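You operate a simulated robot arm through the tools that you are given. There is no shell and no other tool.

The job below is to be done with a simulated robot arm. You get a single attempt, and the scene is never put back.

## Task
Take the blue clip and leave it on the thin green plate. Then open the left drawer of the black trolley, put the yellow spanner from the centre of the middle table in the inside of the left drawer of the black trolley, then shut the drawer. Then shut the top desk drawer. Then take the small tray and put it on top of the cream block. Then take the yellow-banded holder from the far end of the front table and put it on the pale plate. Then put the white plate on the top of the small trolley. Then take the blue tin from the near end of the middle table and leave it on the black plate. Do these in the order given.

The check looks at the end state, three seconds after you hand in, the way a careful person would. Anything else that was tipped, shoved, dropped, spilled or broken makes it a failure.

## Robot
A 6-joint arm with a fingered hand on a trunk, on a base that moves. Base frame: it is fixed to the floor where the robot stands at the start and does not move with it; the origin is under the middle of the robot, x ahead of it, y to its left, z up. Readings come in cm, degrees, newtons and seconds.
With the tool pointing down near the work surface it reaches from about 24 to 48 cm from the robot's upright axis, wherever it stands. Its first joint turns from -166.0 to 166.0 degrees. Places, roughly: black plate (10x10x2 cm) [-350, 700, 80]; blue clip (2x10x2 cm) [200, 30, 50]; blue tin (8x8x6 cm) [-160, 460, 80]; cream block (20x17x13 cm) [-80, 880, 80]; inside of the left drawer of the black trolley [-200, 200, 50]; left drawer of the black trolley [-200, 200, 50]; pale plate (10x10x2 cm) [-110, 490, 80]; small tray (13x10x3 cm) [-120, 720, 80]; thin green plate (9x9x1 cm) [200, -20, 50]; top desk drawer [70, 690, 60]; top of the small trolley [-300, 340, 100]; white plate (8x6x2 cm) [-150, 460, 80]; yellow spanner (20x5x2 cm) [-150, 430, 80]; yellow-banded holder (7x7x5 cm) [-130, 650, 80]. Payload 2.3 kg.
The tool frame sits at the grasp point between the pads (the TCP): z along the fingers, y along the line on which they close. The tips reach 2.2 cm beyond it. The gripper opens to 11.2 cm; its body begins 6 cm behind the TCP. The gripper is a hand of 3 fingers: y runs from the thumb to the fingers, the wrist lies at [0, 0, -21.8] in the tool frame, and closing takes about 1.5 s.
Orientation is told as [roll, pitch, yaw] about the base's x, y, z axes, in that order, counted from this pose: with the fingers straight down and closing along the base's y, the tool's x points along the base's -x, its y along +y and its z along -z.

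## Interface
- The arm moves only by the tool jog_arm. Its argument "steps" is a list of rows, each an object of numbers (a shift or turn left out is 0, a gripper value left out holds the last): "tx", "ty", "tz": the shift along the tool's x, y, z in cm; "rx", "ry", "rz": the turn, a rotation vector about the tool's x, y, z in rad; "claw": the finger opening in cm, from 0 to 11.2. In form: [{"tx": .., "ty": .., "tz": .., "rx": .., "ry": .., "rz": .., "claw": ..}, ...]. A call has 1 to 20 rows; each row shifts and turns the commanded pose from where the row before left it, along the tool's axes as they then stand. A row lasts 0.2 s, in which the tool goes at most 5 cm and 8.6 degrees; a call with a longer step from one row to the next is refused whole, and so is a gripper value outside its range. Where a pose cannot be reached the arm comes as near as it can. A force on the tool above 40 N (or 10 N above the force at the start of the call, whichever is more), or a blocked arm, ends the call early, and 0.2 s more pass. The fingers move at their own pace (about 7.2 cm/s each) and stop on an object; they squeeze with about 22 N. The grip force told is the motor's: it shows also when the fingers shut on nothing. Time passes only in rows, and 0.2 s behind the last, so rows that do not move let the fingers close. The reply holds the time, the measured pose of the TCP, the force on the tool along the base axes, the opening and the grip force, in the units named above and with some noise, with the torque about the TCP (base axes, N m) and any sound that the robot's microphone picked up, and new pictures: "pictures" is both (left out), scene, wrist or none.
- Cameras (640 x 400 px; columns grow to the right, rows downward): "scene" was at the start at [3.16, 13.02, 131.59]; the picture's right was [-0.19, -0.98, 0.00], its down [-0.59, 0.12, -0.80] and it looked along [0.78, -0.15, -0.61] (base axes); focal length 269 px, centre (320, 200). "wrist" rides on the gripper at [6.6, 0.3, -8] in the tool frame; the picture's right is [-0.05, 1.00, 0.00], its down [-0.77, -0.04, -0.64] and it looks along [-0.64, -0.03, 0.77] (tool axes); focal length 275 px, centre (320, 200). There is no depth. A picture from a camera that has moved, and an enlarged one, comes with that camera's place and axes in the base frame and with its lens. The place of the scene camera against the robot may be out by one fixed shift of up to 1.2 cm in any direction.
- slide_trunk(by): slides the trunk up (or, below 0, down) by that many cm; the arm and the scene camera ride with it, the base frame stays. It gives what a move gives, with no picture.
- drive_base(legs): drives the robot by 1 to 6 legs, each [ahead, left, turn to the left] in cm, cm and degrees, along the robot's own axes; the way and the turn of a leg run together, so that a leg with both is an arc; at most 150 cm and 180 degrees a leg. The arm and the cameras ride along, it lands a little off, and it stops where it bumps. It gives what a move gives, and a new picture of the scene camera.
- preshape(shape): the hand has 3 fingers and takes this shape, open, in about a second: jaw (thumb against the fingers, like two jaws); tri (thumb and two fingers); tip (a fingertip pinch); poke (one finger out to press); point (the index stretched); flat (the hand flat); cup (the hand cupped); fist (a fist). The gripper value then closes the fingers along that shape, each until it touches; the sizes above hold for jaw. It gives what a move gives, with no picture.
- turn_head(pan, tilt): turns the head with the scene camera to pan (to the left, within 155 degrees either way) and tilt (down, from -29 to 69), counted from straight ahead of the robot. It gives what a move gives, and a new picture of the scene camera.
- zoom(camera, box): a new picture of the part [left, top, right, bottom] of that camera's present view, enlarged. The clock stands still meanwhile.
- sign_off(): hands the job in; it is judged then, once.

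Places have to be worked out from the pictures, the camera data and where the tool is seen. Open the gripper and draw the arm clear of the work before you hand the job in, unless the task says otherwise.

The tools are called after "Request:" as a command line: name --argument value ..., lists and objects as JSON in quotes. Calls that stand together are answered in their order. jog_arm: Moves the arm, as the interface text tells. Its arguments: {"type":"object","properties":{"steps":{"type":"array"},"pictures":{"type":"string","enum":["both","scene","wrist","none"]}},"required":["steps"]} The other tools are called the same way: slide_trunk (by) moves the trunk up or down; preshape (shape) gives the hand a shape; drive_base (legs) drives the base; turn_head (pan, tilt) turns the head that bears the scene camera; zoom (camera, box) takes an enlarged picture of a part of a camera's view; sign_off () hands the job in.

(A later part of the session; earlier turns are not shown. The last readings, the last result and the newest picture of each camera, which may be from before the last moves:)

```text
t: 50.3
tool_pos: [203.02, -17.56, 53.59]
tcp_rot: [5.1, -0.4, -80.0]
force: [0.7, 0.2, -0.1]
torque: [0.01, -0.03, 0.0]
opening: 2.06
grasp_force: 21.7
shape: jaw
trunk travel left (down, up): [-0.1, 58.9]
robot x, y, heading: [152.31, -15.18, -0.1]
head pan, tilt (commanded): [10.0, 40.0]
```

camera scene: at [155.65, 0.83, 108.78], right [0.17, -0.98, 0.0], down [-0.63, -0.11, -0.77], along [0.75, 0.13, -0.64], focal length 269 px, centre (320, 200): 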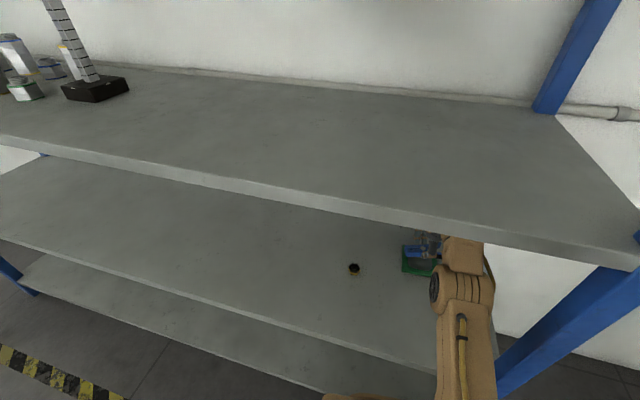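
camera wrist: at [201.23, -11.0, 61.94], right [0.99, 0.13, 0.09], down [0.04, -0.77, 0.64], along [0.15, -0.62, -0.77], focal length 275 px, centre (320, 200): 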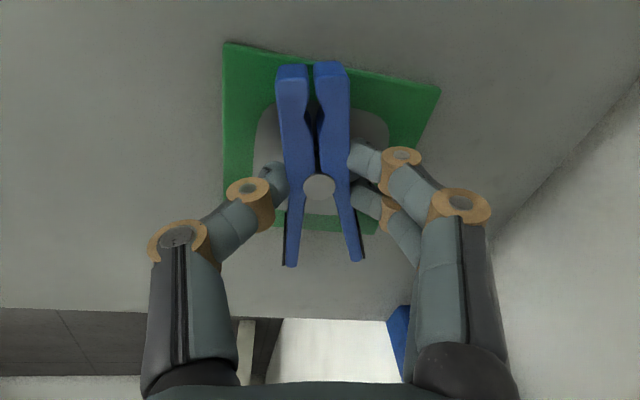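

No contact yet; I continue down in 0.1 cm steps.

Request:
jog_arm --steps '[{"tz": 0.1}, {"tz": 0.1}, {"tz": 0.1}, {"tz": 0}]' --pictures "wrist"

```text
t: 51.3
tool_pos: [202.88, -17.56, 53.39]
tcp_rot: [5.1, -0.4, -80.1]
force: [1.6, 1.0, 1.2]
torque: [-0.02, 0.04, -0.02]
opening: 2.05
grasp_force: 22.8
shape: jaw
trunk travel left (down, up): [-0.1, 58.9]
robot x, y, heading: [152.37, -15.5, -0.1]
head pan, tilt (commanded): [10.0, 40.0]
camera wrist: at [201.29, -11.11, 61.31], right [0.99, 0.13, 0.09], down [0.04, -0.77, 0.64], along [0.15, -0.62, -0.77], focal length 275 px, centre (320, 200)
```

wrist: 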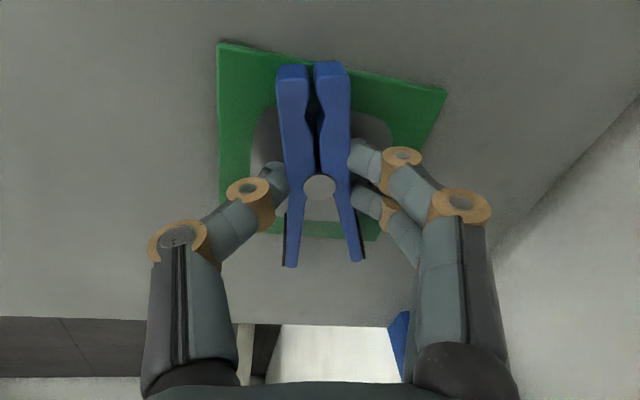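

A slight contact shows (1.2 N). I release by opening a little, rising a bit, opening further, then lifting straight up.

Request:
jog_arm --steps '[{"claw": 2.6}, {"claw": 2.8}, {"claw": 3.2, "tz": -0.2}, {"claw": 4, "tz": -0.3}, {"claw": 5, "tz": -0.5}, {"claw": 5, "tz": -1}, {"tz": -1}, {"tz": 0}]' --pictures "wrist"

```text
t: 53.1
tool_pos: [202.67, -17.53, 56.32]
tcp_rot: [5.0, -0.3, -80.1]
force: [-0.3, -0.3, 0.1]
torque: [0.03, -0.02, 0.01]
opening: 4.92
grasp_force: 0.0
shape: jaw
trunk travel left (down, up): [-0.1, 58.9]
robot x, y, heading: [152.62, -15.35, -0.1]
head pan, tilt (commanded): [10.0, 40.0]
camera wrist: at [201.06, -11.07, 64.27], right [0.99, 0.13, 0.09], down [0.04, -0.77, 0.63], along [0.15, -0.62, -0.77], focal length 275 px, centre (320, 200)
```

wrist: 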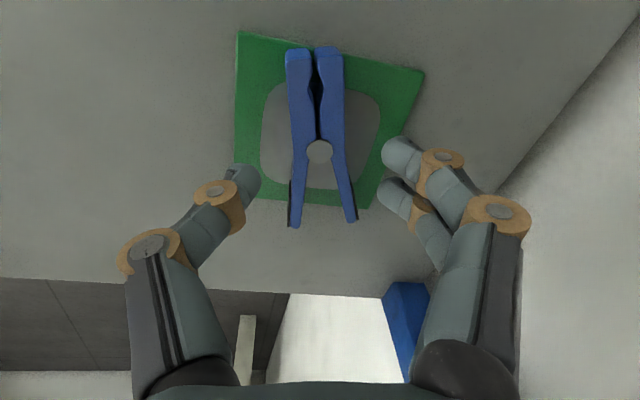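

The clip lies on the plate, centred. I raise slightly more and back the base straight out of the shelf.

Request:
jog_arm --steps '[{"tz": -0.6}]' --pictures "none"

Request:
drive_base --legs '[[-60, 0, 0]]'

Request:
turn_head --pan 0 --tilt 35

Request:
zoom --camera "scene" --box '[280, 90, 440, 190]'

```text
t: 53.5
tool_pos: [202.55, -17.47, 56.91]
tcp_rot: [5.0, -0.5, -80.2]
force: [0.1, -0.7, -0.7]
torque: [0.0, 0.01, 0.03]
opening: 4.97
grasp_force: 0.1
shape: jaw
trunk travel left (down, up): [-0.1, 58.9]
robot x, y, heading: [152.9, -15.3, 0.1]
head pan, tilt (commanded): [10.0, 40.0]
```

```text
t: 56.8
tool_pos: [143.73, -17.47, 56.79]
tcp_rot: [5.2, -0.4, -80.3]
force: [0.0, -0.4, 0.2]
torque: [0.05, 0.02, 0.05]
opening: 4.93
grasp_force: 0.0
shape: jaw
trunk travel left (down, up): [-0.1, 58.9]
robot x, y, heading: [93.83, -15.4, -0.3]
head pan, tilt (commanded): [10.0, 40.0]
camera scene: at [96.87, 0.95, 108.78], right [0.17, -0.99, 0.0], down [-0.63, -0.11, -0.77], along [0.75, 0.13, -0.64], focal length 269 px, centre (320, 200)
```

scene: 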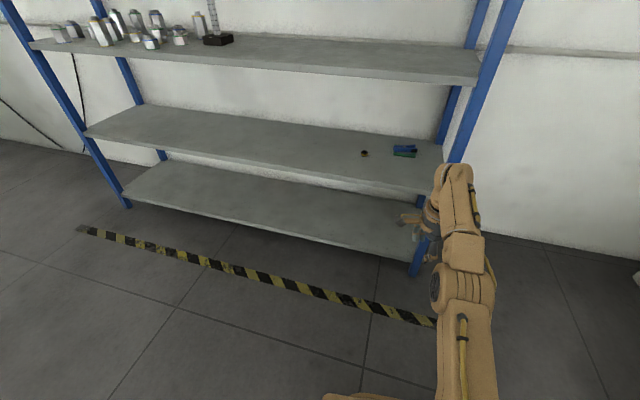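

```text
t: 57.5
tool_pos: [143.77, -17.56, 56.84]
tcp_rot: [5.1, -0.4, -80.3]
force: [0.1, 0.5, -0.4]
torque: [-0.02, 0.01, -0.01]
opening: 4.93
grasp_force: 0.1
shape: jaw
trunk travel left (down, up): [-0.1, 58.9]
robot x, y, heading: [93.5, -15.08, -0.1]
head pan, tilt (commanded): [0.0, 35.0]
camera scene: at [97.3, -0.53, 109.53], right [0.0, -1.0, 0.0], down [-0.57, 0.0, -0.82], along [0.82, 0.0, -0.57], focal length 269 px, centre (320, 200)
```

scene: 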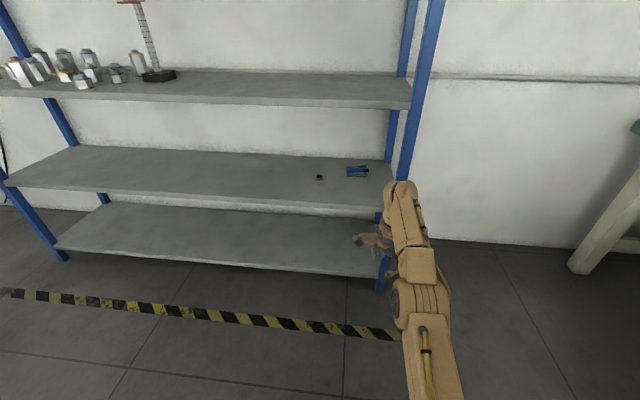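

```text
4.00 times, centred on (360, 140) of scene
camera zoom: at [97.3, -0.53, 109.53], right [0.0, -1.0, 0.0], down [-0.57, 0.0, -0.82], along [0.82, 0.0, -0.57], focal length 1077 px, centre (160, 440)
```

zoom: 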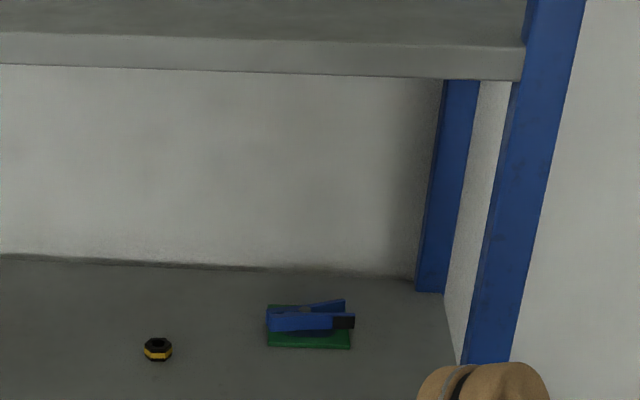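

Task one is done: the clip rests on the green plate and the nut is untouched. I retract the arm to a compact pose, raise the trunk, and drive back toward the black trolley at about (-200, 200).

Request:
jog_arm --steps '[{"rx": 0.09}, {"ty": -4}, {"ty": -4}, {"ty": -4}, {"ty": -4}]' --pictures "none"

Request:
slide_trunk --by 22

Request:
drive_base --legs '[[-120, 50, 0], [0, 0, 120]]'

Request:
turn_head --pan 10 --tilt 25

```text
t: 58.7
tool_pos: [126.33, -18.19, 56.29]
tcp_rot: [0.2, -0.4, -80.3]
force: [-0.3, -0.1, 0.4]
torque: [0.02, -0.02, -0.03]
opening: 4.97
grasp_force: 0.0
shape: jaw
out of reach, approached as far as the arm can: row 1
trunk travel left (down, up): [-0.1, 58.9]
robot x, y, heading: [93.95, -15.18, -0.3]
head pan, tilt (commanded): [0.0, 35.0]
```

```text
t: 61.0
tool_pos: [126.4, -18.27, 78.19]
tcp_rot: [0.0, -0.4, -80.3]
force: [0.1, 0.4, 0.2]
torque: [0.01, -0.02, 0.0]
opening: 4.95
grasp_force: 0.0
shape: jaw
trunk travel left (down, up): [-22.1, 36.9]
robot x, y, heading: [93.98, -14.8, -0.4]
head pan, tilt (commanded): [0.0, 35.0]
```

```text
t: 72.6
tool_pos: [-39.91, 64.55, 78.25]
tcp_rot: [-0.1, -0.4, 39.0]
force: [0.0, -0.4, 0.0]
torque: [0.01, -0.01, 0.01]
opening: 4.97
grasp_force: 0.0
shape: jaw
trunk travel left (down, up): [-22.1, 36.9]
robot x, y, heading: [-26.09, 34.64, 119.0]
head pan, tilt (commanded): [0.0, 35.0]
camera scene: at [-39.48, 30.89, 131.53], right [0.87, 0.49, 0.0], down [0.28, -0.5, -0.82], along [-0.4, 0.72, -0.57], focal length 269 px, centre (320, 200)
```

scene: 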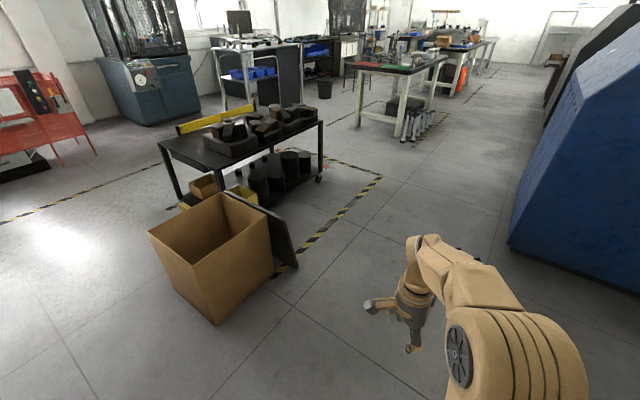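

```text
t: 73.3
tool_pos: [-39.72, 64.65, 78.17]
tcp_rot: [0.0, -0.4, 39.0]
force: [-0.3, 0.2, 0.4]
torque: [-0.01, 0.0, 0.04]
opening: 4.95
grasp_force: 0.0
shape: jaw
trunk travel left (down, up): [-22.1, 36.9]
robot x, y, heading: [-26.5, 34.41, 119.3]
head pan, tilt (commanded): [10.0, 25.0]
camera scene: at [-41.0, 30.35, 133.11], right [0.78, 0.63, 0.0], down [0.27, -0.33, -0.91], along [-0.57, 0.7, -0.42], focal length 269 px, centre (320, 200)
```

scene: 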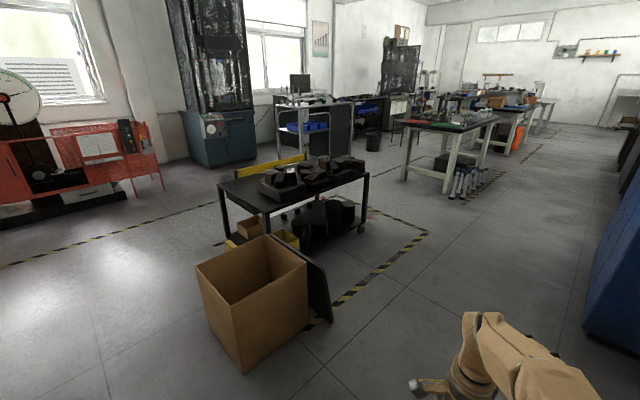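

The black trolley is ahead. I zoom in to find its drawers.

Request:
zoom --camera "scene" --box '[200, 140, 400, 265]'

Request:
zoom --camera "scene" --box '[240, 60, 560, 260]'

```text
3.20 times, centred on (300, 202) of scene
camera zoom: at [-41.0, 30.35, 133.11], right [0.78, 0.63, 0.0], down [0.27, -0.33, -0.91], along [-0.57, 0.7, -0.42], focal length 861 px, centre (384, 192)
```

zoom: 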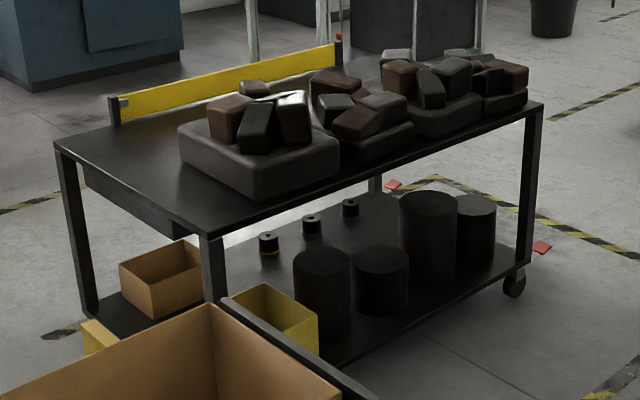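

```text
2.00 times, centred on (400, 160) of scene
camera zoom: at [-41.0, 30.35, 133.11], right [0.78, 0.63, 0.0], down [0.27, -0.33, -0.91], along [-0.57, 0.7, -0.42], focal length 538 px, centre (160, 280)
```

zoom: 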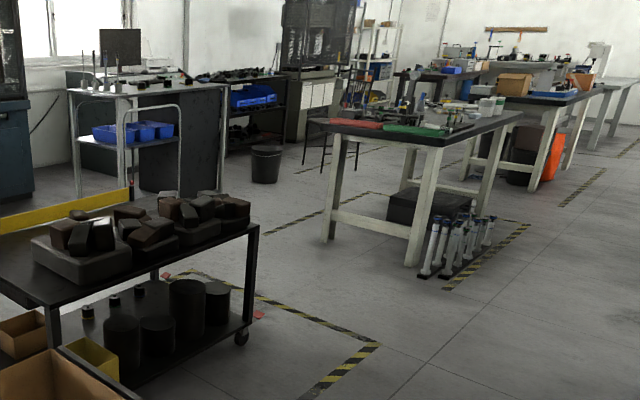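

There is a drawer-like panel under the trolley's near short end. I zoom in closer on it.

Request:
zoom --camera "scene" --box '[210, 175, 290, 225]'

Request:
zoom --camera "scene" --box '[260, 160, 380, 235]'

```text
8.00 times, centred on (250, 200) of scene
camera zoom: at [-41.0, 30.35, 133.11], right [0.78, 0.63, 0.0], down [0.27, -0.33, -0.91], along [-0.57, 0.7, -0.42], focal length 2153 px, centre (880, 200)
```

zoom: 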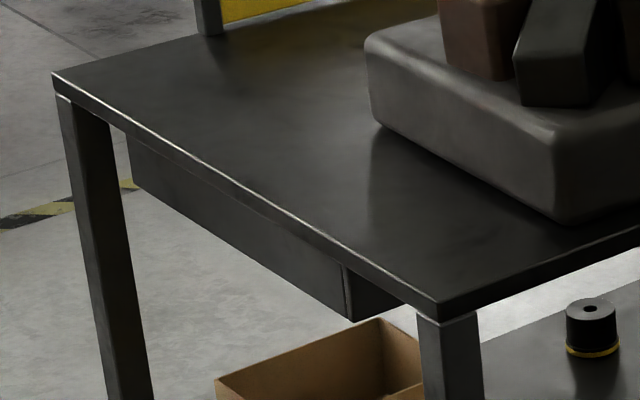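

```text
5.33 times, centred on (320, 198) of scene
camera zoom: at [-41.0, 30.35, 133.11], right [0.78, 0.63, 0.0], down [0.27, -0.33, -0.91], along [-0.57, 0.7, -0.42], focal length 1436 px, centre (320, 213)
```

zoom: 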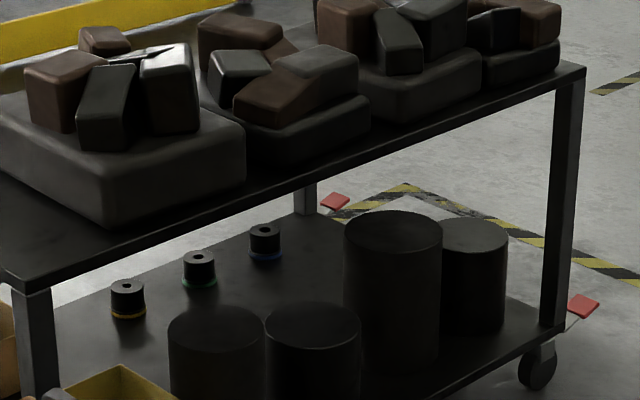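

The trolley spans roughly x -216…-145, y 117…225 with its top at z≈60; drawer boxes hang under the far (−x) side, so their fronts face away from me. I turn to heading 0 and go round the south end (clear of the cardboard box) to the far side.

Request:
drive_base --legs '[[0, 0, -119], [-120, -15, 0], [-120, 0, 0]]'

Request:
turn_head --pan 70 --tilt 25

```text
t: 90.1
tool_pos: [-234.2, 17.82, 78.17]
tcp_rot: [0.0, -0.4, -81.0]
force: [-0.9, 0.4, -0.2]
torque: [0.0, -0.01, 0.0]
opening: 4.96
grasp_force: 0.1
shape: jaw
trunk travel left (down, up): [-22.1, 36.9]
robot x, y, heading: [-266.92, 21.02, -1.0]
head pan, tilt (commanded): [10.0, 25.0]
camera scene: at [-262.79, 37.36, 133.11], right [0.16, -0.99, 0.0], down [-0.42, -0.07, -0.91], along [0.9, 0.14, -0.42], focal length 269 px, centre (320, 200)
```

scene: 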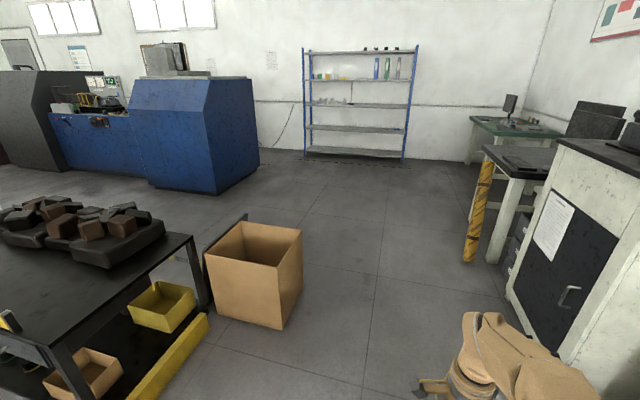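

```text
t: 91.4
tool_pos: [-234.2, 17.73, 78.2]
tcp_rot: [0.0, -0.4, -81.1]
force: [-0.1, -0.4, 1.0]
torque: [-0.01, 0.01, 0.0]
opening: 4.97
grasp_force: 0.1
shape: jaw
trunk travel left (down, up): [-22.1, 36.9]
robot x, y, heading: [-266.64, 21.19, -1.0]
head pan, tilt (commanded): [70.0, 25.0]
camera scene: at [-268.56, 44.53, 133.11], right [0.93, -0.36, 0.0], down [-0.15, -0.39, -0.91], along [0.33, 0.85, -0.42], focal length 269 px, centre (320, 200)
```

scene: 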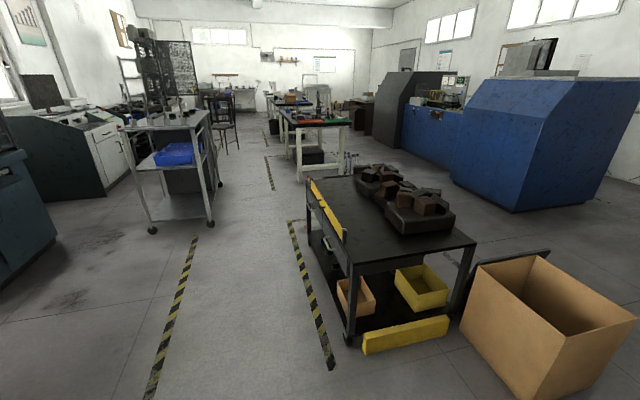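

Now the drawer side of the trolley is visible with handles; the small silver trolley is behind to the left. I zoom in on the drawers.

Request:
zoom --camera "scene" --box '[290, 160, 418, 240]'

Request:
zoom --camera "scene" --box '[290, 210, 418, 290]'

```text
5.00 times, centred on (354, 200) of scene
camera zoom: at [-268.56, 44.53, 133.11], right [0.93, -0.36, 0.0], down [-0.15, -0.39, -0.91], along [0.33, 0.85, -0.42], focal length 1346 px, centre (150, 200)
```

zoom: 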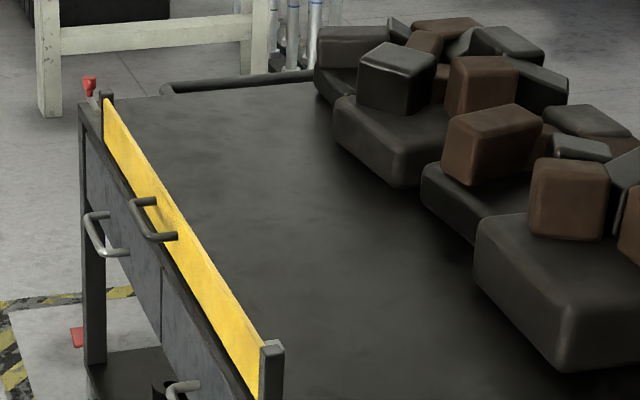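

```text
5.00 times, centred on (354, 250) of scene
camera zoom: at [-268.56, 44.53, 133.11], right [0.93, -0.36, 0.0], down [-0.15, -0.39, -0.91], along [0.33, 0.85, -0.42], focal length 1346 px, centre (150, -50)
```

zoom: 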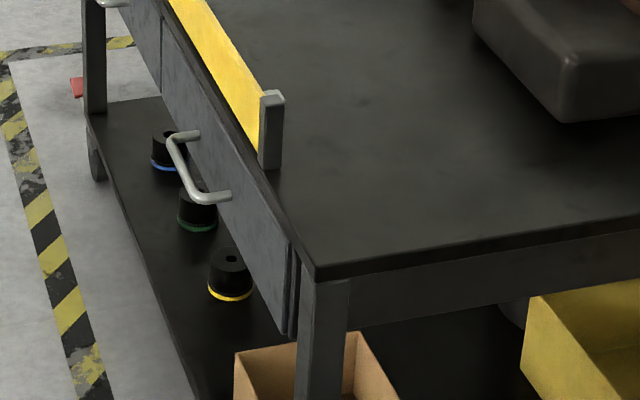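

Two drawers with bar handles face −x; the left one (for someone facing them) is at y≈200. I strafe left along the lane to stand in front of it.

Request:
drive_base --legs '[[0, 0, 1], [0, 150, 0], [0, 22, 0]]'

Request:
turn_head --pan -10 --tilt 50

```text
t: 100.4
tool_pos: [-234.19, 189.24, 78.19]
tcp_rot: [0.0, -0.5, -80.1]
force: [-0.4, 0.8, 0.4]
torque: [-0.01, 0.04, 0.01]
opening: 4.96
grasp_force: 0.1
shape: jaw
trunk travel left (down, up): [-22.1, 36.9]
robot x, y, heading: [-267.0, 191.87, -0.1]
head pan, tilt (commanded): [70.0, 25.0]
camera scene: at [-269.15, 215.45, 133.1], right [0.94, -0.34, 0.0], down [-0.14, -0.4, -0.91], along [0.31, 0.85, -0.42], focal length 269 px, centre (320, 200)
```

scene: 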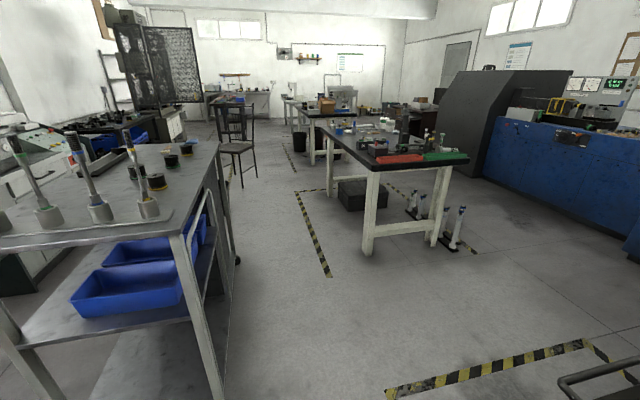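

```text
t: 101.9
tool_pos: [-234.36, 189.21, 78.09]
tcp_rot: [0.0, -0.3, -80.0]
force: [-0.3, -0.2, 0.5]
torque: [0.0, -0.01, -0.01]
opening: 4.98
grasp_force: 0.1
shape: jaw
trunk travel left (down, up): [-22.1, 36.9]
robot x, y, heading: [-266.46, 192.5, 0.2]
head pan, tilt (commanded): [-10.0, 50.0]
camera scene: at [-264.71, 205.42, 129.36], right [-0.17, -0.98, 0.0], down [-0.75, 0.13, -0.64], along [0.63, -0.11, -0.77], focal length 269 px, centre (320, 200)
```

scene: 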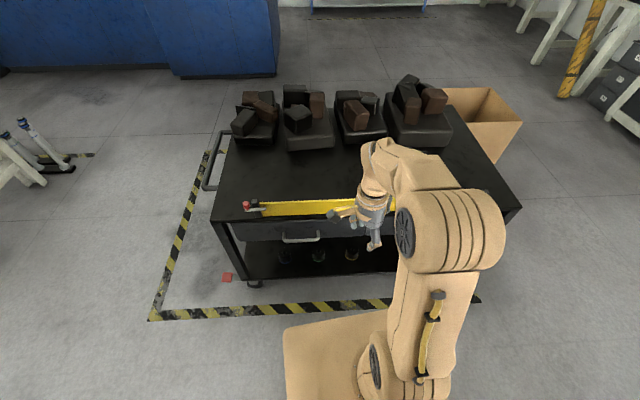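

The left drawer's handle is in view at (300,237). I zoom in to measure it.

Request:
zoom --camera "scene" --box '[200, 180, 360, 280]'

Request:
zoom --camera "scene" --box '[260, 210, 340, 260]'

```text
4.00 times, centred on (280, 230) of scene
camera zoom: at [-264.71, 205.42, 129.36], right [-0.17, -0.98, 0.0], down [-0.75, 0.13, -0.64], along [0.63, -0.11, -0.77], focal length 1077 px, centre (480, 80)
```

zoom: 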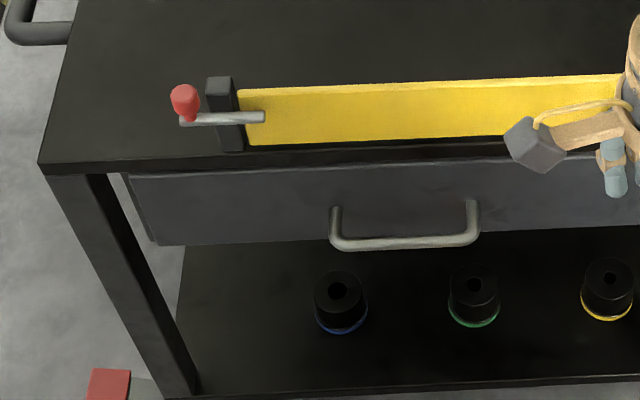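

```text
8.00 times, centred on (300, 235) of scene
camera zoom: at [-264.71, 205.42, 129.36], right [-0.17, -0.98, 0.0], down [-0.75, 0.13, -0.64], along [0.63, -0.11, -0.77], focal length 2153 px, centre (480, -80)
```

zoom: 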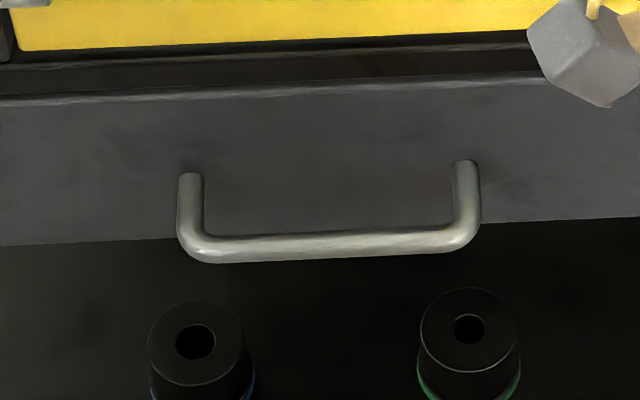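

The handle bar centre is at about (-217…-218, 203, 52), parallel to a trolley side turned ~6°. I square the robot up to it 58 cm back (heading -6°), then tilt the hand 60° forward for a horizontal-ish grasp around the bar.

Request:
drive_base --legs '[[0, 0, -6.1], [-11, 17.7, 0]]'

Request:
jog_arm --steps '[{"rz": 0.0875, "claw": 7}, {"rz": 0.0875}, {"ty": 2.5, "rx": -0.15}, {"ty": 2.47, "tz": 0.37, "rx": -0.15}, {"ty": 2.39, "tz": 0.74, "rx": -0.15}, {"ty": 2.25, "tz": 1.09, "rx": -0.15}, {"ty": 2.06, "tz": 1.41, "rx": -0.15}, {"ty": 1.83, "tz": 1.7, "rx": -0.15}, {"ty": 1.55, "tz": 1.96, "rx": -0.15}]' --pictures "both"

```text
t: 104.1
tool_pos: [-243.97, 204.4, 78.1]
tcp_rot: [0.0, -0.4, -86.1]
force: [-0.1, -0.8, 0.3]
torque: [0.0, -0.03, 0.0]
opening: 4.96
grasp_force: 0.1
shape: jaw
trunk travel left (down, up): [-22.1, 36.9]
robot x, y, heading: [-276.03, 211.0, -6.2]
head pan, tilt (commanded): [-10.0, 50.0]
camera scene: at [-272.52, 223.88, 129.36], right [-0.28, -0.96, 0.0], down [-0.74, 0.21, -0.64], along [0.62, -0.18, -0.77], focal length 269 px, centre (320, 200)
```

scene: 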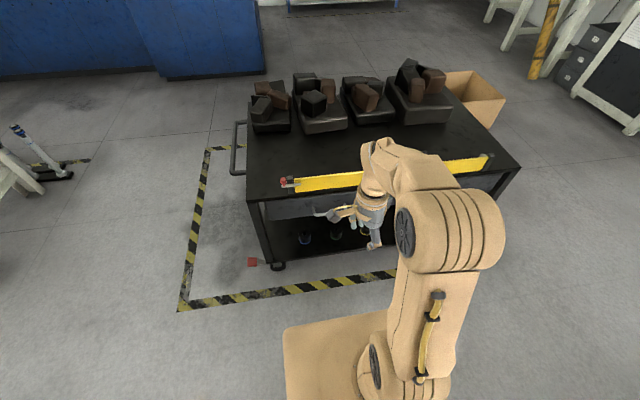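

```text
t: 106.1
tool_pos: [-230.1, 205.25, 77.52]
tcp_rot: [47.2, 3.5, -92.5]
force: [-0.1, 0.1, 0.0]
torque: [0.02, 0.0, -0.02]
opening: 6.97
grasp_force: 0.2
shape: jaw
out of reach, approached as far as the arm can: row 7, 8, 9
trunk travel left (down, up): [-22.1, 36.9]
robot x, y, heading: [-275.95, 210.84, -6.2]
head pan, tilt (commanded): [-10.0, 50.0]
camera scene: at [-272.48, 223.84, 129.36], right [-0.28, -0.96, 0.0], down [-0.74, 0.21, -0.64], along [0.62, -0.18, -0.77], focal length 269 px, centre (320, 200)
camera wrist: at [-235.72, 211.69, 83.63], right [0.67, -0.12, 0.73], down [-0.53, -0.77, 0.36], along [0.52, -0.62, -0.59], focal length 275 px, centre (320, 200)
```

scene: 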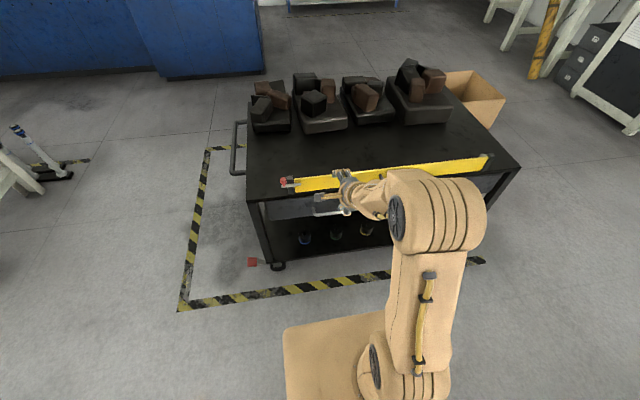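
wrist: 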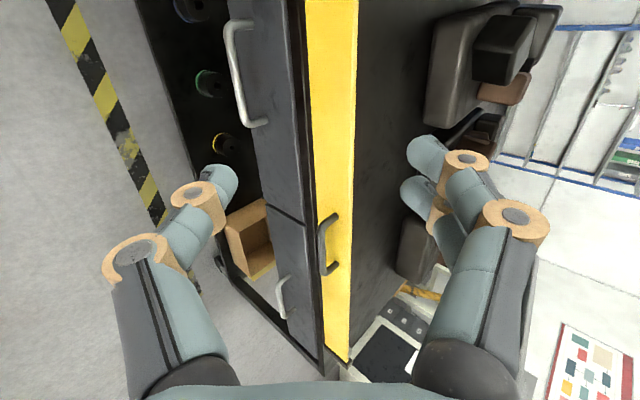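

The hand tilted ~47° before the wrist limit; the wrist camera has a fine view of the left drawer's handle. I zoom there to measure it.

Request:
zoom --camera "wrist" --box '[180, 0, 340, 100]'

Request:
zoom --camera "wrist" --box '[180, 60, 340, 160]'

```text
4.00 times, centred on (260, 50) of wrist
camera zoom: at [-235.72, 211.69, 83.63], right [0.67, -0.12, 0.73], down [-0.53, -0.77, 0.36], along [0.52, -0.62, -0.59], focal length 1101 px, centre (560, 800)
```

zoom: 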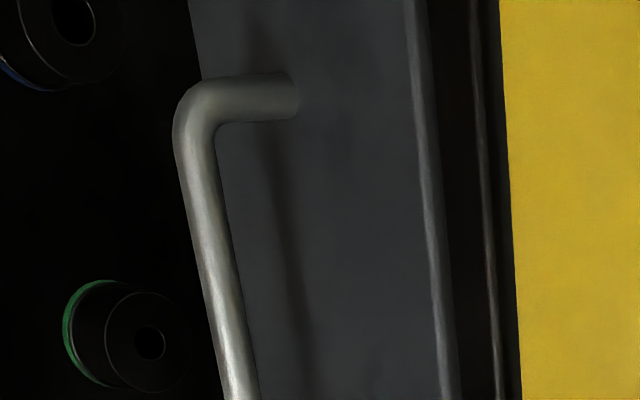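

```text
4.00 times, centred on (260, 110) of wrist
camera zoom: at [-235.72, 211.69, 83.63], right [0.67, -0.12, 0.73], down [-0.53, -0.77, 0.36], along [0.52, -0.62, -0.59], focal length 1101 px, centre (560, 560)
```

zoom: 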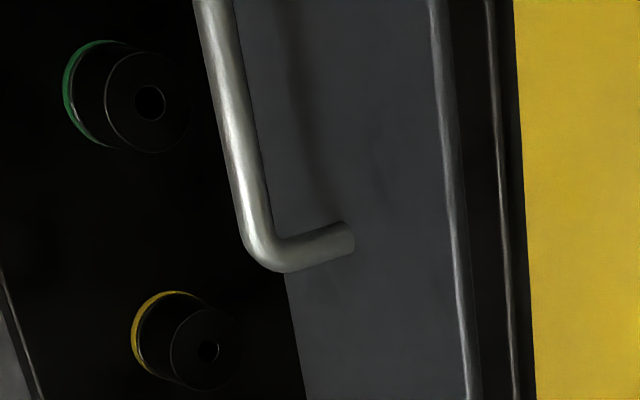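

Wrist and scene cameras agree: bar ends near (-216.8, 208.9) and (-218.3, 198.3) at z≈52. I lower the trunk so the hand comes level with the handle (still 12 cm in front) and look again.

Request:
slide_trunk --by -21.5

Request:
jog_arm --steps '[{"claw": 4}, {"claw": 4}]' --pictures "both"

```text
t: 108.4
tool_pos: [-230.2, 205.16, 56.13]
tcp_rot: [47.3, 3.6, -92.6]
force: [0.1, 0.5, 0.6]
torque: [0.03, 0.01, -0.01]
opening: 6.93
grasp_force: 0.0
shape: jaw
trunk travel left (down, up): [-0.6, 58.4]
robot x, y, heading: [-276.17, 210.94, -5.9]
head pan, tilt (commanded): [-10.0, 50.0]
```

```text
t: 109.0
tool_pos: [-230.18, 205.29, 56.1]
tcp_rot: [47.3, 3.7, -92.5]
force: [0.3, 0.6, 0.1]
torque: [0.01, -0.05, -0.01]
opening: 4.04
grasp_force: 0.1
shape: jaw
trunk travel left (down, up): [-0.6, 58.4]
robot x, y, heading: [-276.14, 210.58, -6.1]
head pan, tilt (commanded): [-10.0, 50.0]
camera scene: at [-272.5, 223.84, 107.86], right [-0.28, -0.96, 0.0], down [-0.74, 0.21, -0.64], along [0.62, -0.18, -0.77], focal length 269 px, centre (320, 200)
camera wrist: at [-235.71, 211.69, 62.16], right [0.67, -0.12, 0.73], down [-0.53, -0.77, 0.36], along [0.52, -0.62, -0.58], focal length 275 px, centre (320, 200)
```

scene: 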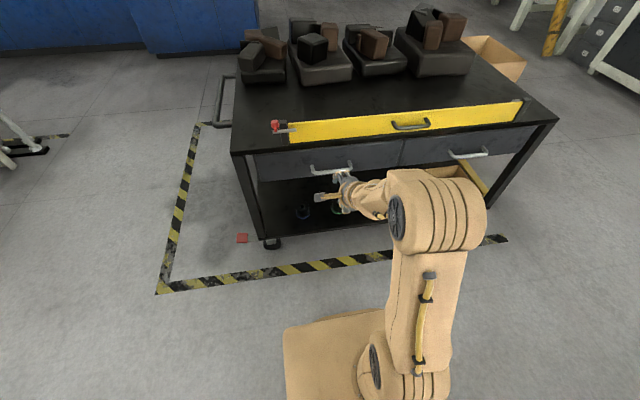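
wrist: 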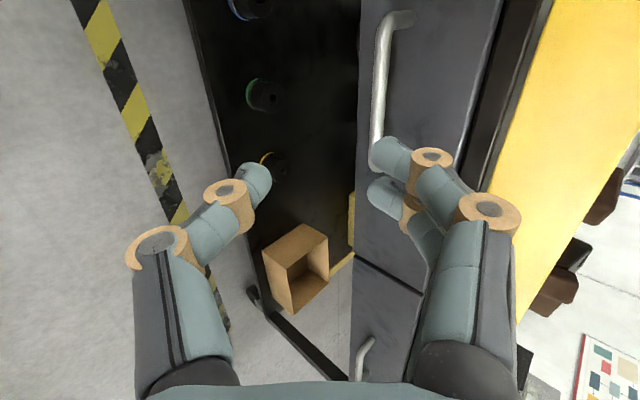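

The handle lies just beside the upper fingers in the wrist view. I zoom in to measure it from this second height.

Request:
zoom --camera "wrist" --box '[300, 0, 460, 100]'

Request:
zoom --camera "wrist" --box '[300, 80, 460, 180]'

Request:
zoom --camera "scene" --box '[240, 130, 400, 230]'

```text
4.00 times, centred on (380, 50) of wrist
camera zoom: at [-235.71, 211.69, 62.16], right [0.67, -0.12, 0.73], down [-0.53, -0.77, 0.36], along [0.52, -0.62, -0.58], focal length 1101 px, centre (80, 800)
```

zoom: 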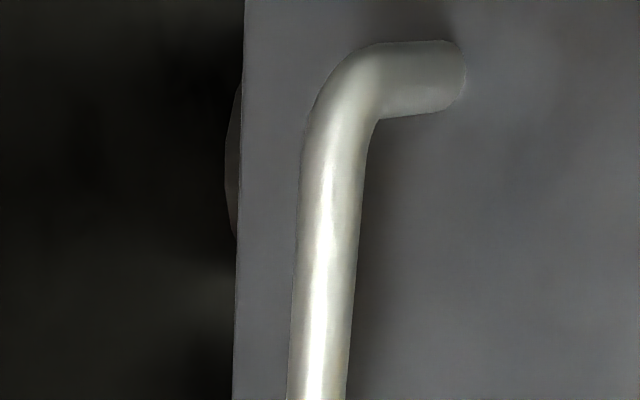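

```text
4.00 times, centred on (380, 130) of wrist
camera zoom: at [-235.71, 211.69, 62.16], right [0.67, -0.12, 0.73], down [-0.53, -0.77, 0.36], along [0.52, -0.62, -0.58], focal length 1101 px, centre (80, 480)
```

zoom: 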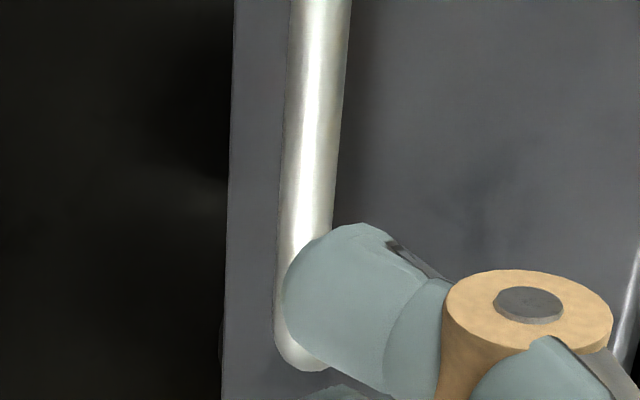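

```text
4.00 times, centred on (320, 180) of scene
camera zoom: at [-272.5, 223.84, 107.86], right [-0.28, -0.96, 0.0], down [-0.74, 0.21, -0.64], along [0.62, -0.18, -0.77], focal length 1077 px, centre (320, 280)
```

zoom: 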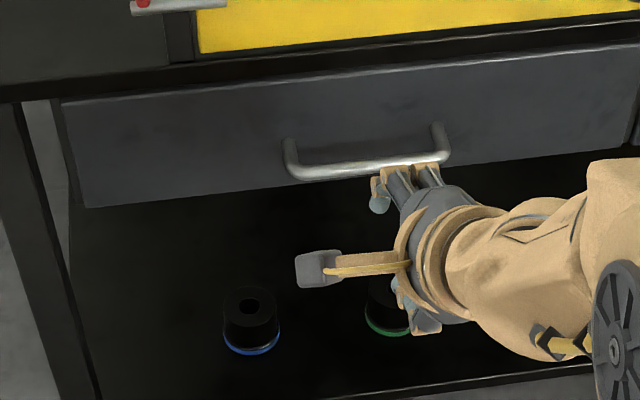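

Triangulating gives the bar centre at about (-216.0, 203.0, 49.6), with ~2.6 cm clear behind it. I move to a pre-grasp 6 cm back along the finger axis, opening narrowed to 3.2 cm.

Request:
jog_arm --steps '[{"tx": -0.67, "ty": 1.67, "tz": 2.53, "claw": 3.2}, {"tx": -0.67, "ty": 1.67, "tz": 2.53}, {"tx": -0.67, "ty": 1.67, "tz": 2.53}, {"tz": 0}]' --pictures "both"

Request:
zoom --camera "wrist" --box '[220, 60, 460, 210]'

```text
t: 110.0
tool_pos: [-221.17, 202.85, 54.59]
tcp_rot: [47.1, 3.6, -92.6]
force: [0.0, -0.2, 0.8]
torque: [-0.01, 0.0, 0.0]
opening: 3.22
grasp_force: 0.0
shape: jaw
trunk travel left (down, up): [-0.6, 58.4]
robot x, y, heading: [-275.86, 210.73, -6.1]
head pan, tilt (commanded): [-10.0, 50.0]
camera scene: at [-272.5, 223.84, 107.86], right [-0.28, -0.96, 0.0], down [-0.74, 0.21, -0.64], along [0.62, -0.18, -0.77], focal length 269 px, centre (320, 200)
camera wrist: at [-226.78, 209.41, 60.55], right [0.67, -0.12, 0.73], down [-0.53, -0.77, 0.36], along [0.52, -0.62, -0.58], focal length 275 px, centre (320, 200)
```

scene: 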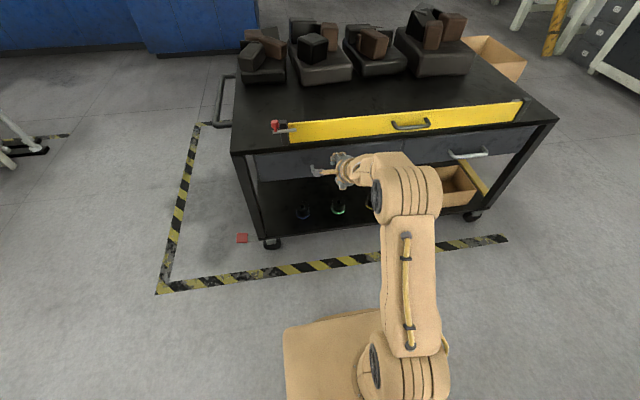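
wrist: 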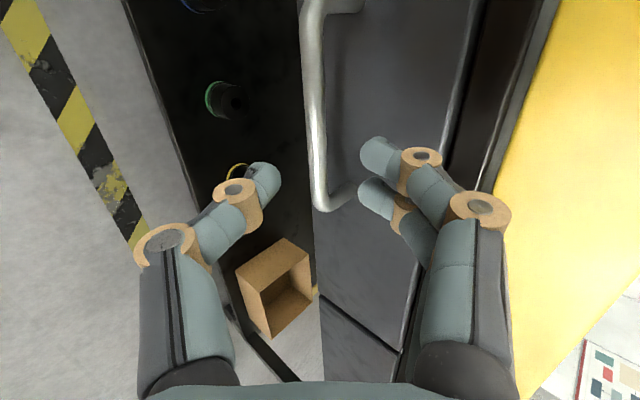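

```text
2.67 times, centred on (340, 135) of wrist
camera zoom: at [-226.78, 209.41, 60.55], right [0.67, -0.12, 0.73], down [-0.53, -0.77, 0.36], along [0.52, -0.62, -0.58], focal length 734 px, centre (267, 373)
```

zoom: 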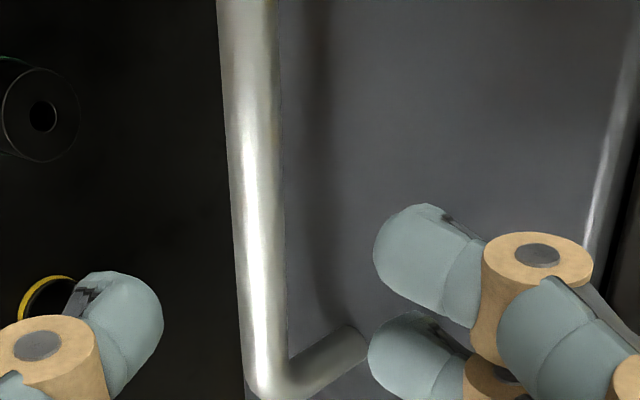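

The bar sits between thumb and fingers, centred. I advance 6 cm along the finger axis in small steps.

Request:
jog_arm --steps '[{"tz": 1.5}, {"tz": 1.5}, {"tz": 1.2}, {"tz": 0.8}, {"tz": 0.5}]' --pictures "wrist"

```text
t: 111.2
tool_pos: [-217.29, 202.87, 50.75]
tcp_rot: [47.4, 3.6, -92.6]
force: [-0.4, -0.5, 0.1]
torque: [0.0, -0.01, 0.01]
opening: 3.28
grasp_force: 0.1
shape: jaw
trunk travel left (down, up): [-0.6, 58.4]
robot x, y, heading: [-275.99, 210.59, -5.9]
head pan, tilt (commanded): [-10.0, 50.0]
camera wrist: at [-222.8, 209.46, 56.84], right [0.67, -0.12, 0.73], down [-0.53, -0.77, 0.36], along [0.52, -0.62, -0.58], focal length 275 px, centre (320, 200)
```

wrist: 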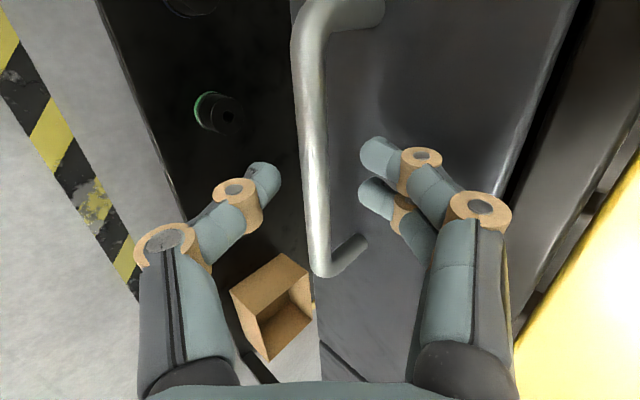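

The bar is between the fingertips. I advance 0.5 cm more and close on it.

Request:
jog_arm --steps '[{"tz": 0.5}, {"claw": 2}, {"claw": 0.5}, {"claw": 0}, {"claw": 0}, {"claw": 0}, {"claw": 0}]' --pictures "wrist"

```text
t: 112.8
tool_pos: [-216.8, 202.9, 50.35]
tcp_rot: [47.2, 3.5, -92.6]
force: [1.4, 0.2, -6.5]
torque: [0.05, 0.03, -0.01]
opening: 0.42
grasp_force: 21.6
shape: jaw
trunk travel left (down, up): [-0.6, 58.4]
robot x, y, heading: [-276.34, 210.81, -5.8]
head pan, tilt (commanded): [-10.0, 50.0]
camera wrist: at [-222.36, 209.43, 56.44], right [0.67, -0.12, 0.73], down [-0.53, -0.77, 0.36], along [0.52, -0.62, -0.59], focal length 275 px, centre (320, 200)
```

wrist: 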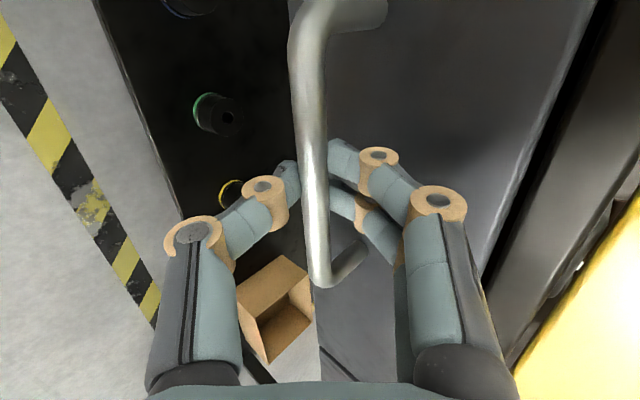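

The fingers closed around behind the bar and cage it (opening 0.42, slight load). I test-pull 3 cm straight out along the drawer's normal.

Request:
jog_arm --steps '[{"tx": 0.06, "ty": -0.68, "tz": -0.73}, {"tx": 0.06, "ty": -0.68, "tz": -0.73}, {"tx": 0.06, "ty": -0.68, "tz": -0.73}, {"tz": 0}]' --pictures "both"

```text
t: 113.8
tool_pos: [-220.03, 203.37, 50.38]
tcp_rot: [47.2, 3.6, -92.7]
force: [1.4, -0.3, -5.0]
torque: [0.01, -0.01, -0.01]
opening: 0.39
grasp_force: 21.6
shape: jaw
trunk travel left (down, up): [-0.6, 58.4]
robot x, y, heading: [-276.16, 210.8, -6.2]
head pan, tilt (commanded): [-10.0, 50.0]
camera scene: at [-272.42, 223.84, 107.86], right [-0.28, -0.96, 0.0], down [-0.74, 0.21, -0.64], along [0.62, -0.18, -0.77], focal length 269 px, centre (320, 200)
camera wrist: at [-225.43, 209.8, 56.4], right [0.67, -0.12, 0.73], down [-0.53, -0.77, 0.36], along [0.52, -0.62, -0.58], focal length 275 px, centre (320, 200)
```

scene: 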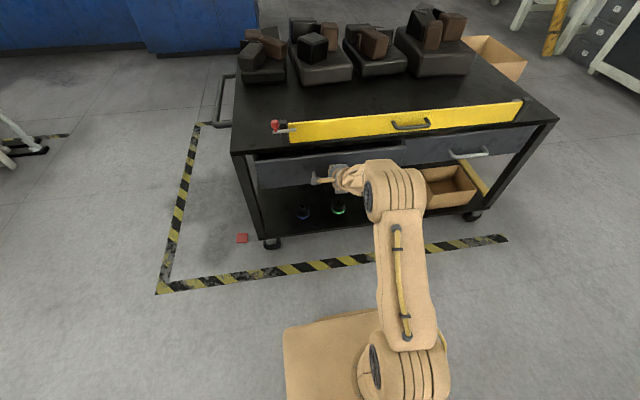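
wrist: 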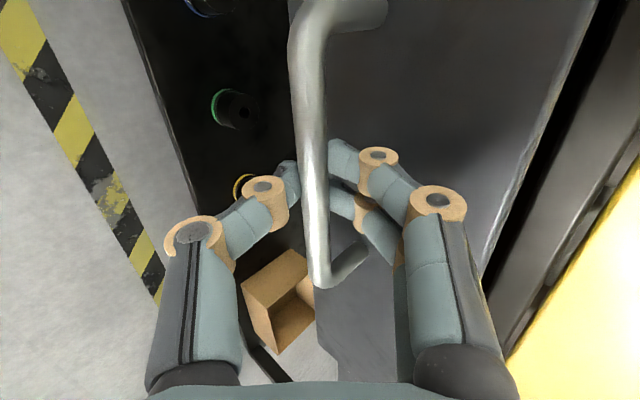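

The drawer follows easily (gap visible, low force). I pull further by driving the base 18 cm straight back.

Request:
drive_base --legs '[[-18, 0, 0]]'

Request:
zoom --camera "scene" --box '[200, 80, 440, 230]'

```text
t: 115.3
tool_pos: [-237.71, 205.36, 50.26]
tcp_rot: [47.2, 3.7, -92.6]
force: [0.1, 17.2, -6.5]
torque: [0.18, 0.03, 0.11]
opening: 0.35
grasp_force: 22.0
shape: jaw
trunk travel left (down, up): [-0.6, 58.4]
robot x, y, heading: [-293.87, 213.05, -6.1]
head pan, tilt (commanded): [-10.0, 50.0]
camera scene: at [-290.31, 225.89, 107.84], right [-0.28, -0.96, 0.0], down [-0.74, 0.21, -0.64], along [0.62, -0.18, -0.77], focal length 269 px, centre (320, 200)
```

scene: 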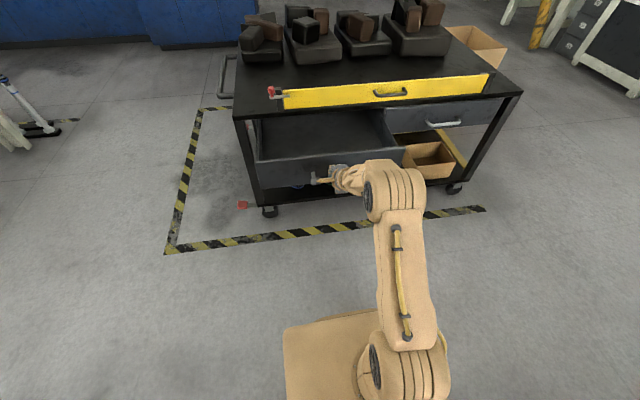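

```text
2.67 times, centred on (320, 155) of scene
camera zoom: at [-290.31, 225.89, 107.84], right [-0.28, -0.96, 0.0], down [-0.74, 0.21, -0.64], along [0.62, -0.18, -0.77], focal length 718 px, centre (320, 320)
```

zoom: 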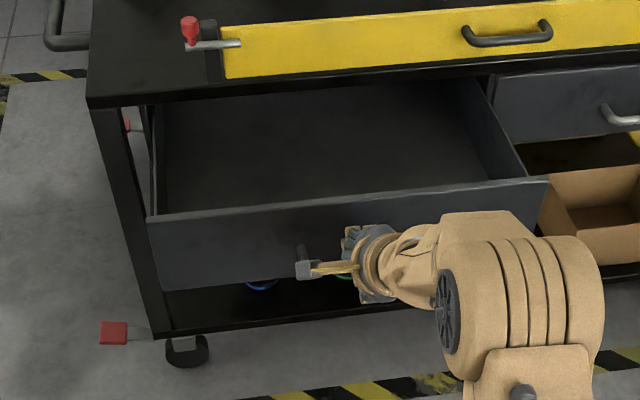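

The drawer is open about 21 cm and is empty. I pull a further 5 cm with a small leftward correction to relieve the side force.

Request:
drive_base --legs '[[-5, 0.5, 0]]'

Request:
jog_arm --steps '[{"claw": 0.6}, {"claw": 1.5}, {"claw": 3.2}, {"claw": 3.2}]' --pictures "wrist"

```text
t: 116.2
tool_pos: [-242.68, 206.31, 50.37]
tcp_rot: [47.1, 3.7, -92.5]
force: [-3.7, -7.2, -6.6]
torque: [-0.08, 0.04, -0.06]
opening: 0.35
grasp_force: 21.7
shape: jaw
trunk travel left (down, up): [-0.6, 58.4]
robot x, y, heading: [-298.89, 213.8, -5.9]
head pan, tilt (commanded): [-10.0, 50.0]
camera scene: at [-295.24, 226.69, 107.87], right [-0.28, -0.96, 0.0], down [-0.74, 0.21, -0.64], along [0.62, -0.18, -0.77], focal length 269 px, centre (320, 200)
```

scene: 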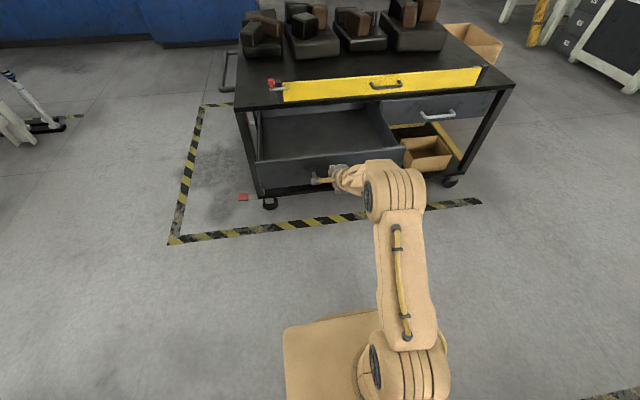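

```text
t: 117.2
tool_pos: [-242.8, 206.34, 50.38]
tcp_rot: [47.2, 3.7, -92.5]
force: [0.2, 1.0, 0.6]
torque: [0.02, -0.02, 0.05]
opening: 3.13
grasp_force: 0.0
shape: jaw
trunk travel left (down, up): [-0.6, 58.4]
robot x, y, heading: [-298.65, 213.77, -6.0]
head pan, tilt (commanded): [-10.0, 50.0]
camera wrist: at [-248.25, 212.81, 56.41], right [0.67, -0.12, 0.73], down [-0.53, -0.77, 0.36], along [0.52, -0.62, -0.59], focal length 275 px, centre (320, 200)
```

wrist: 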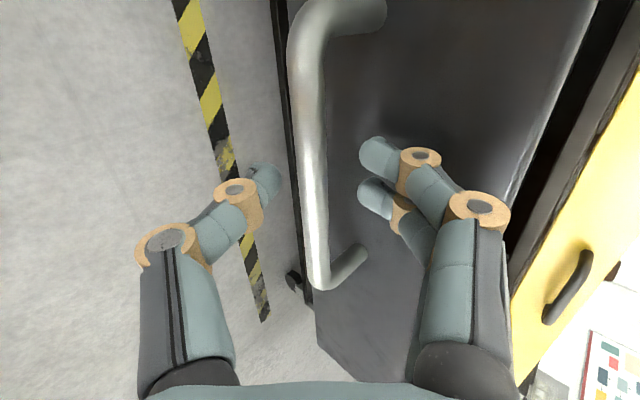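

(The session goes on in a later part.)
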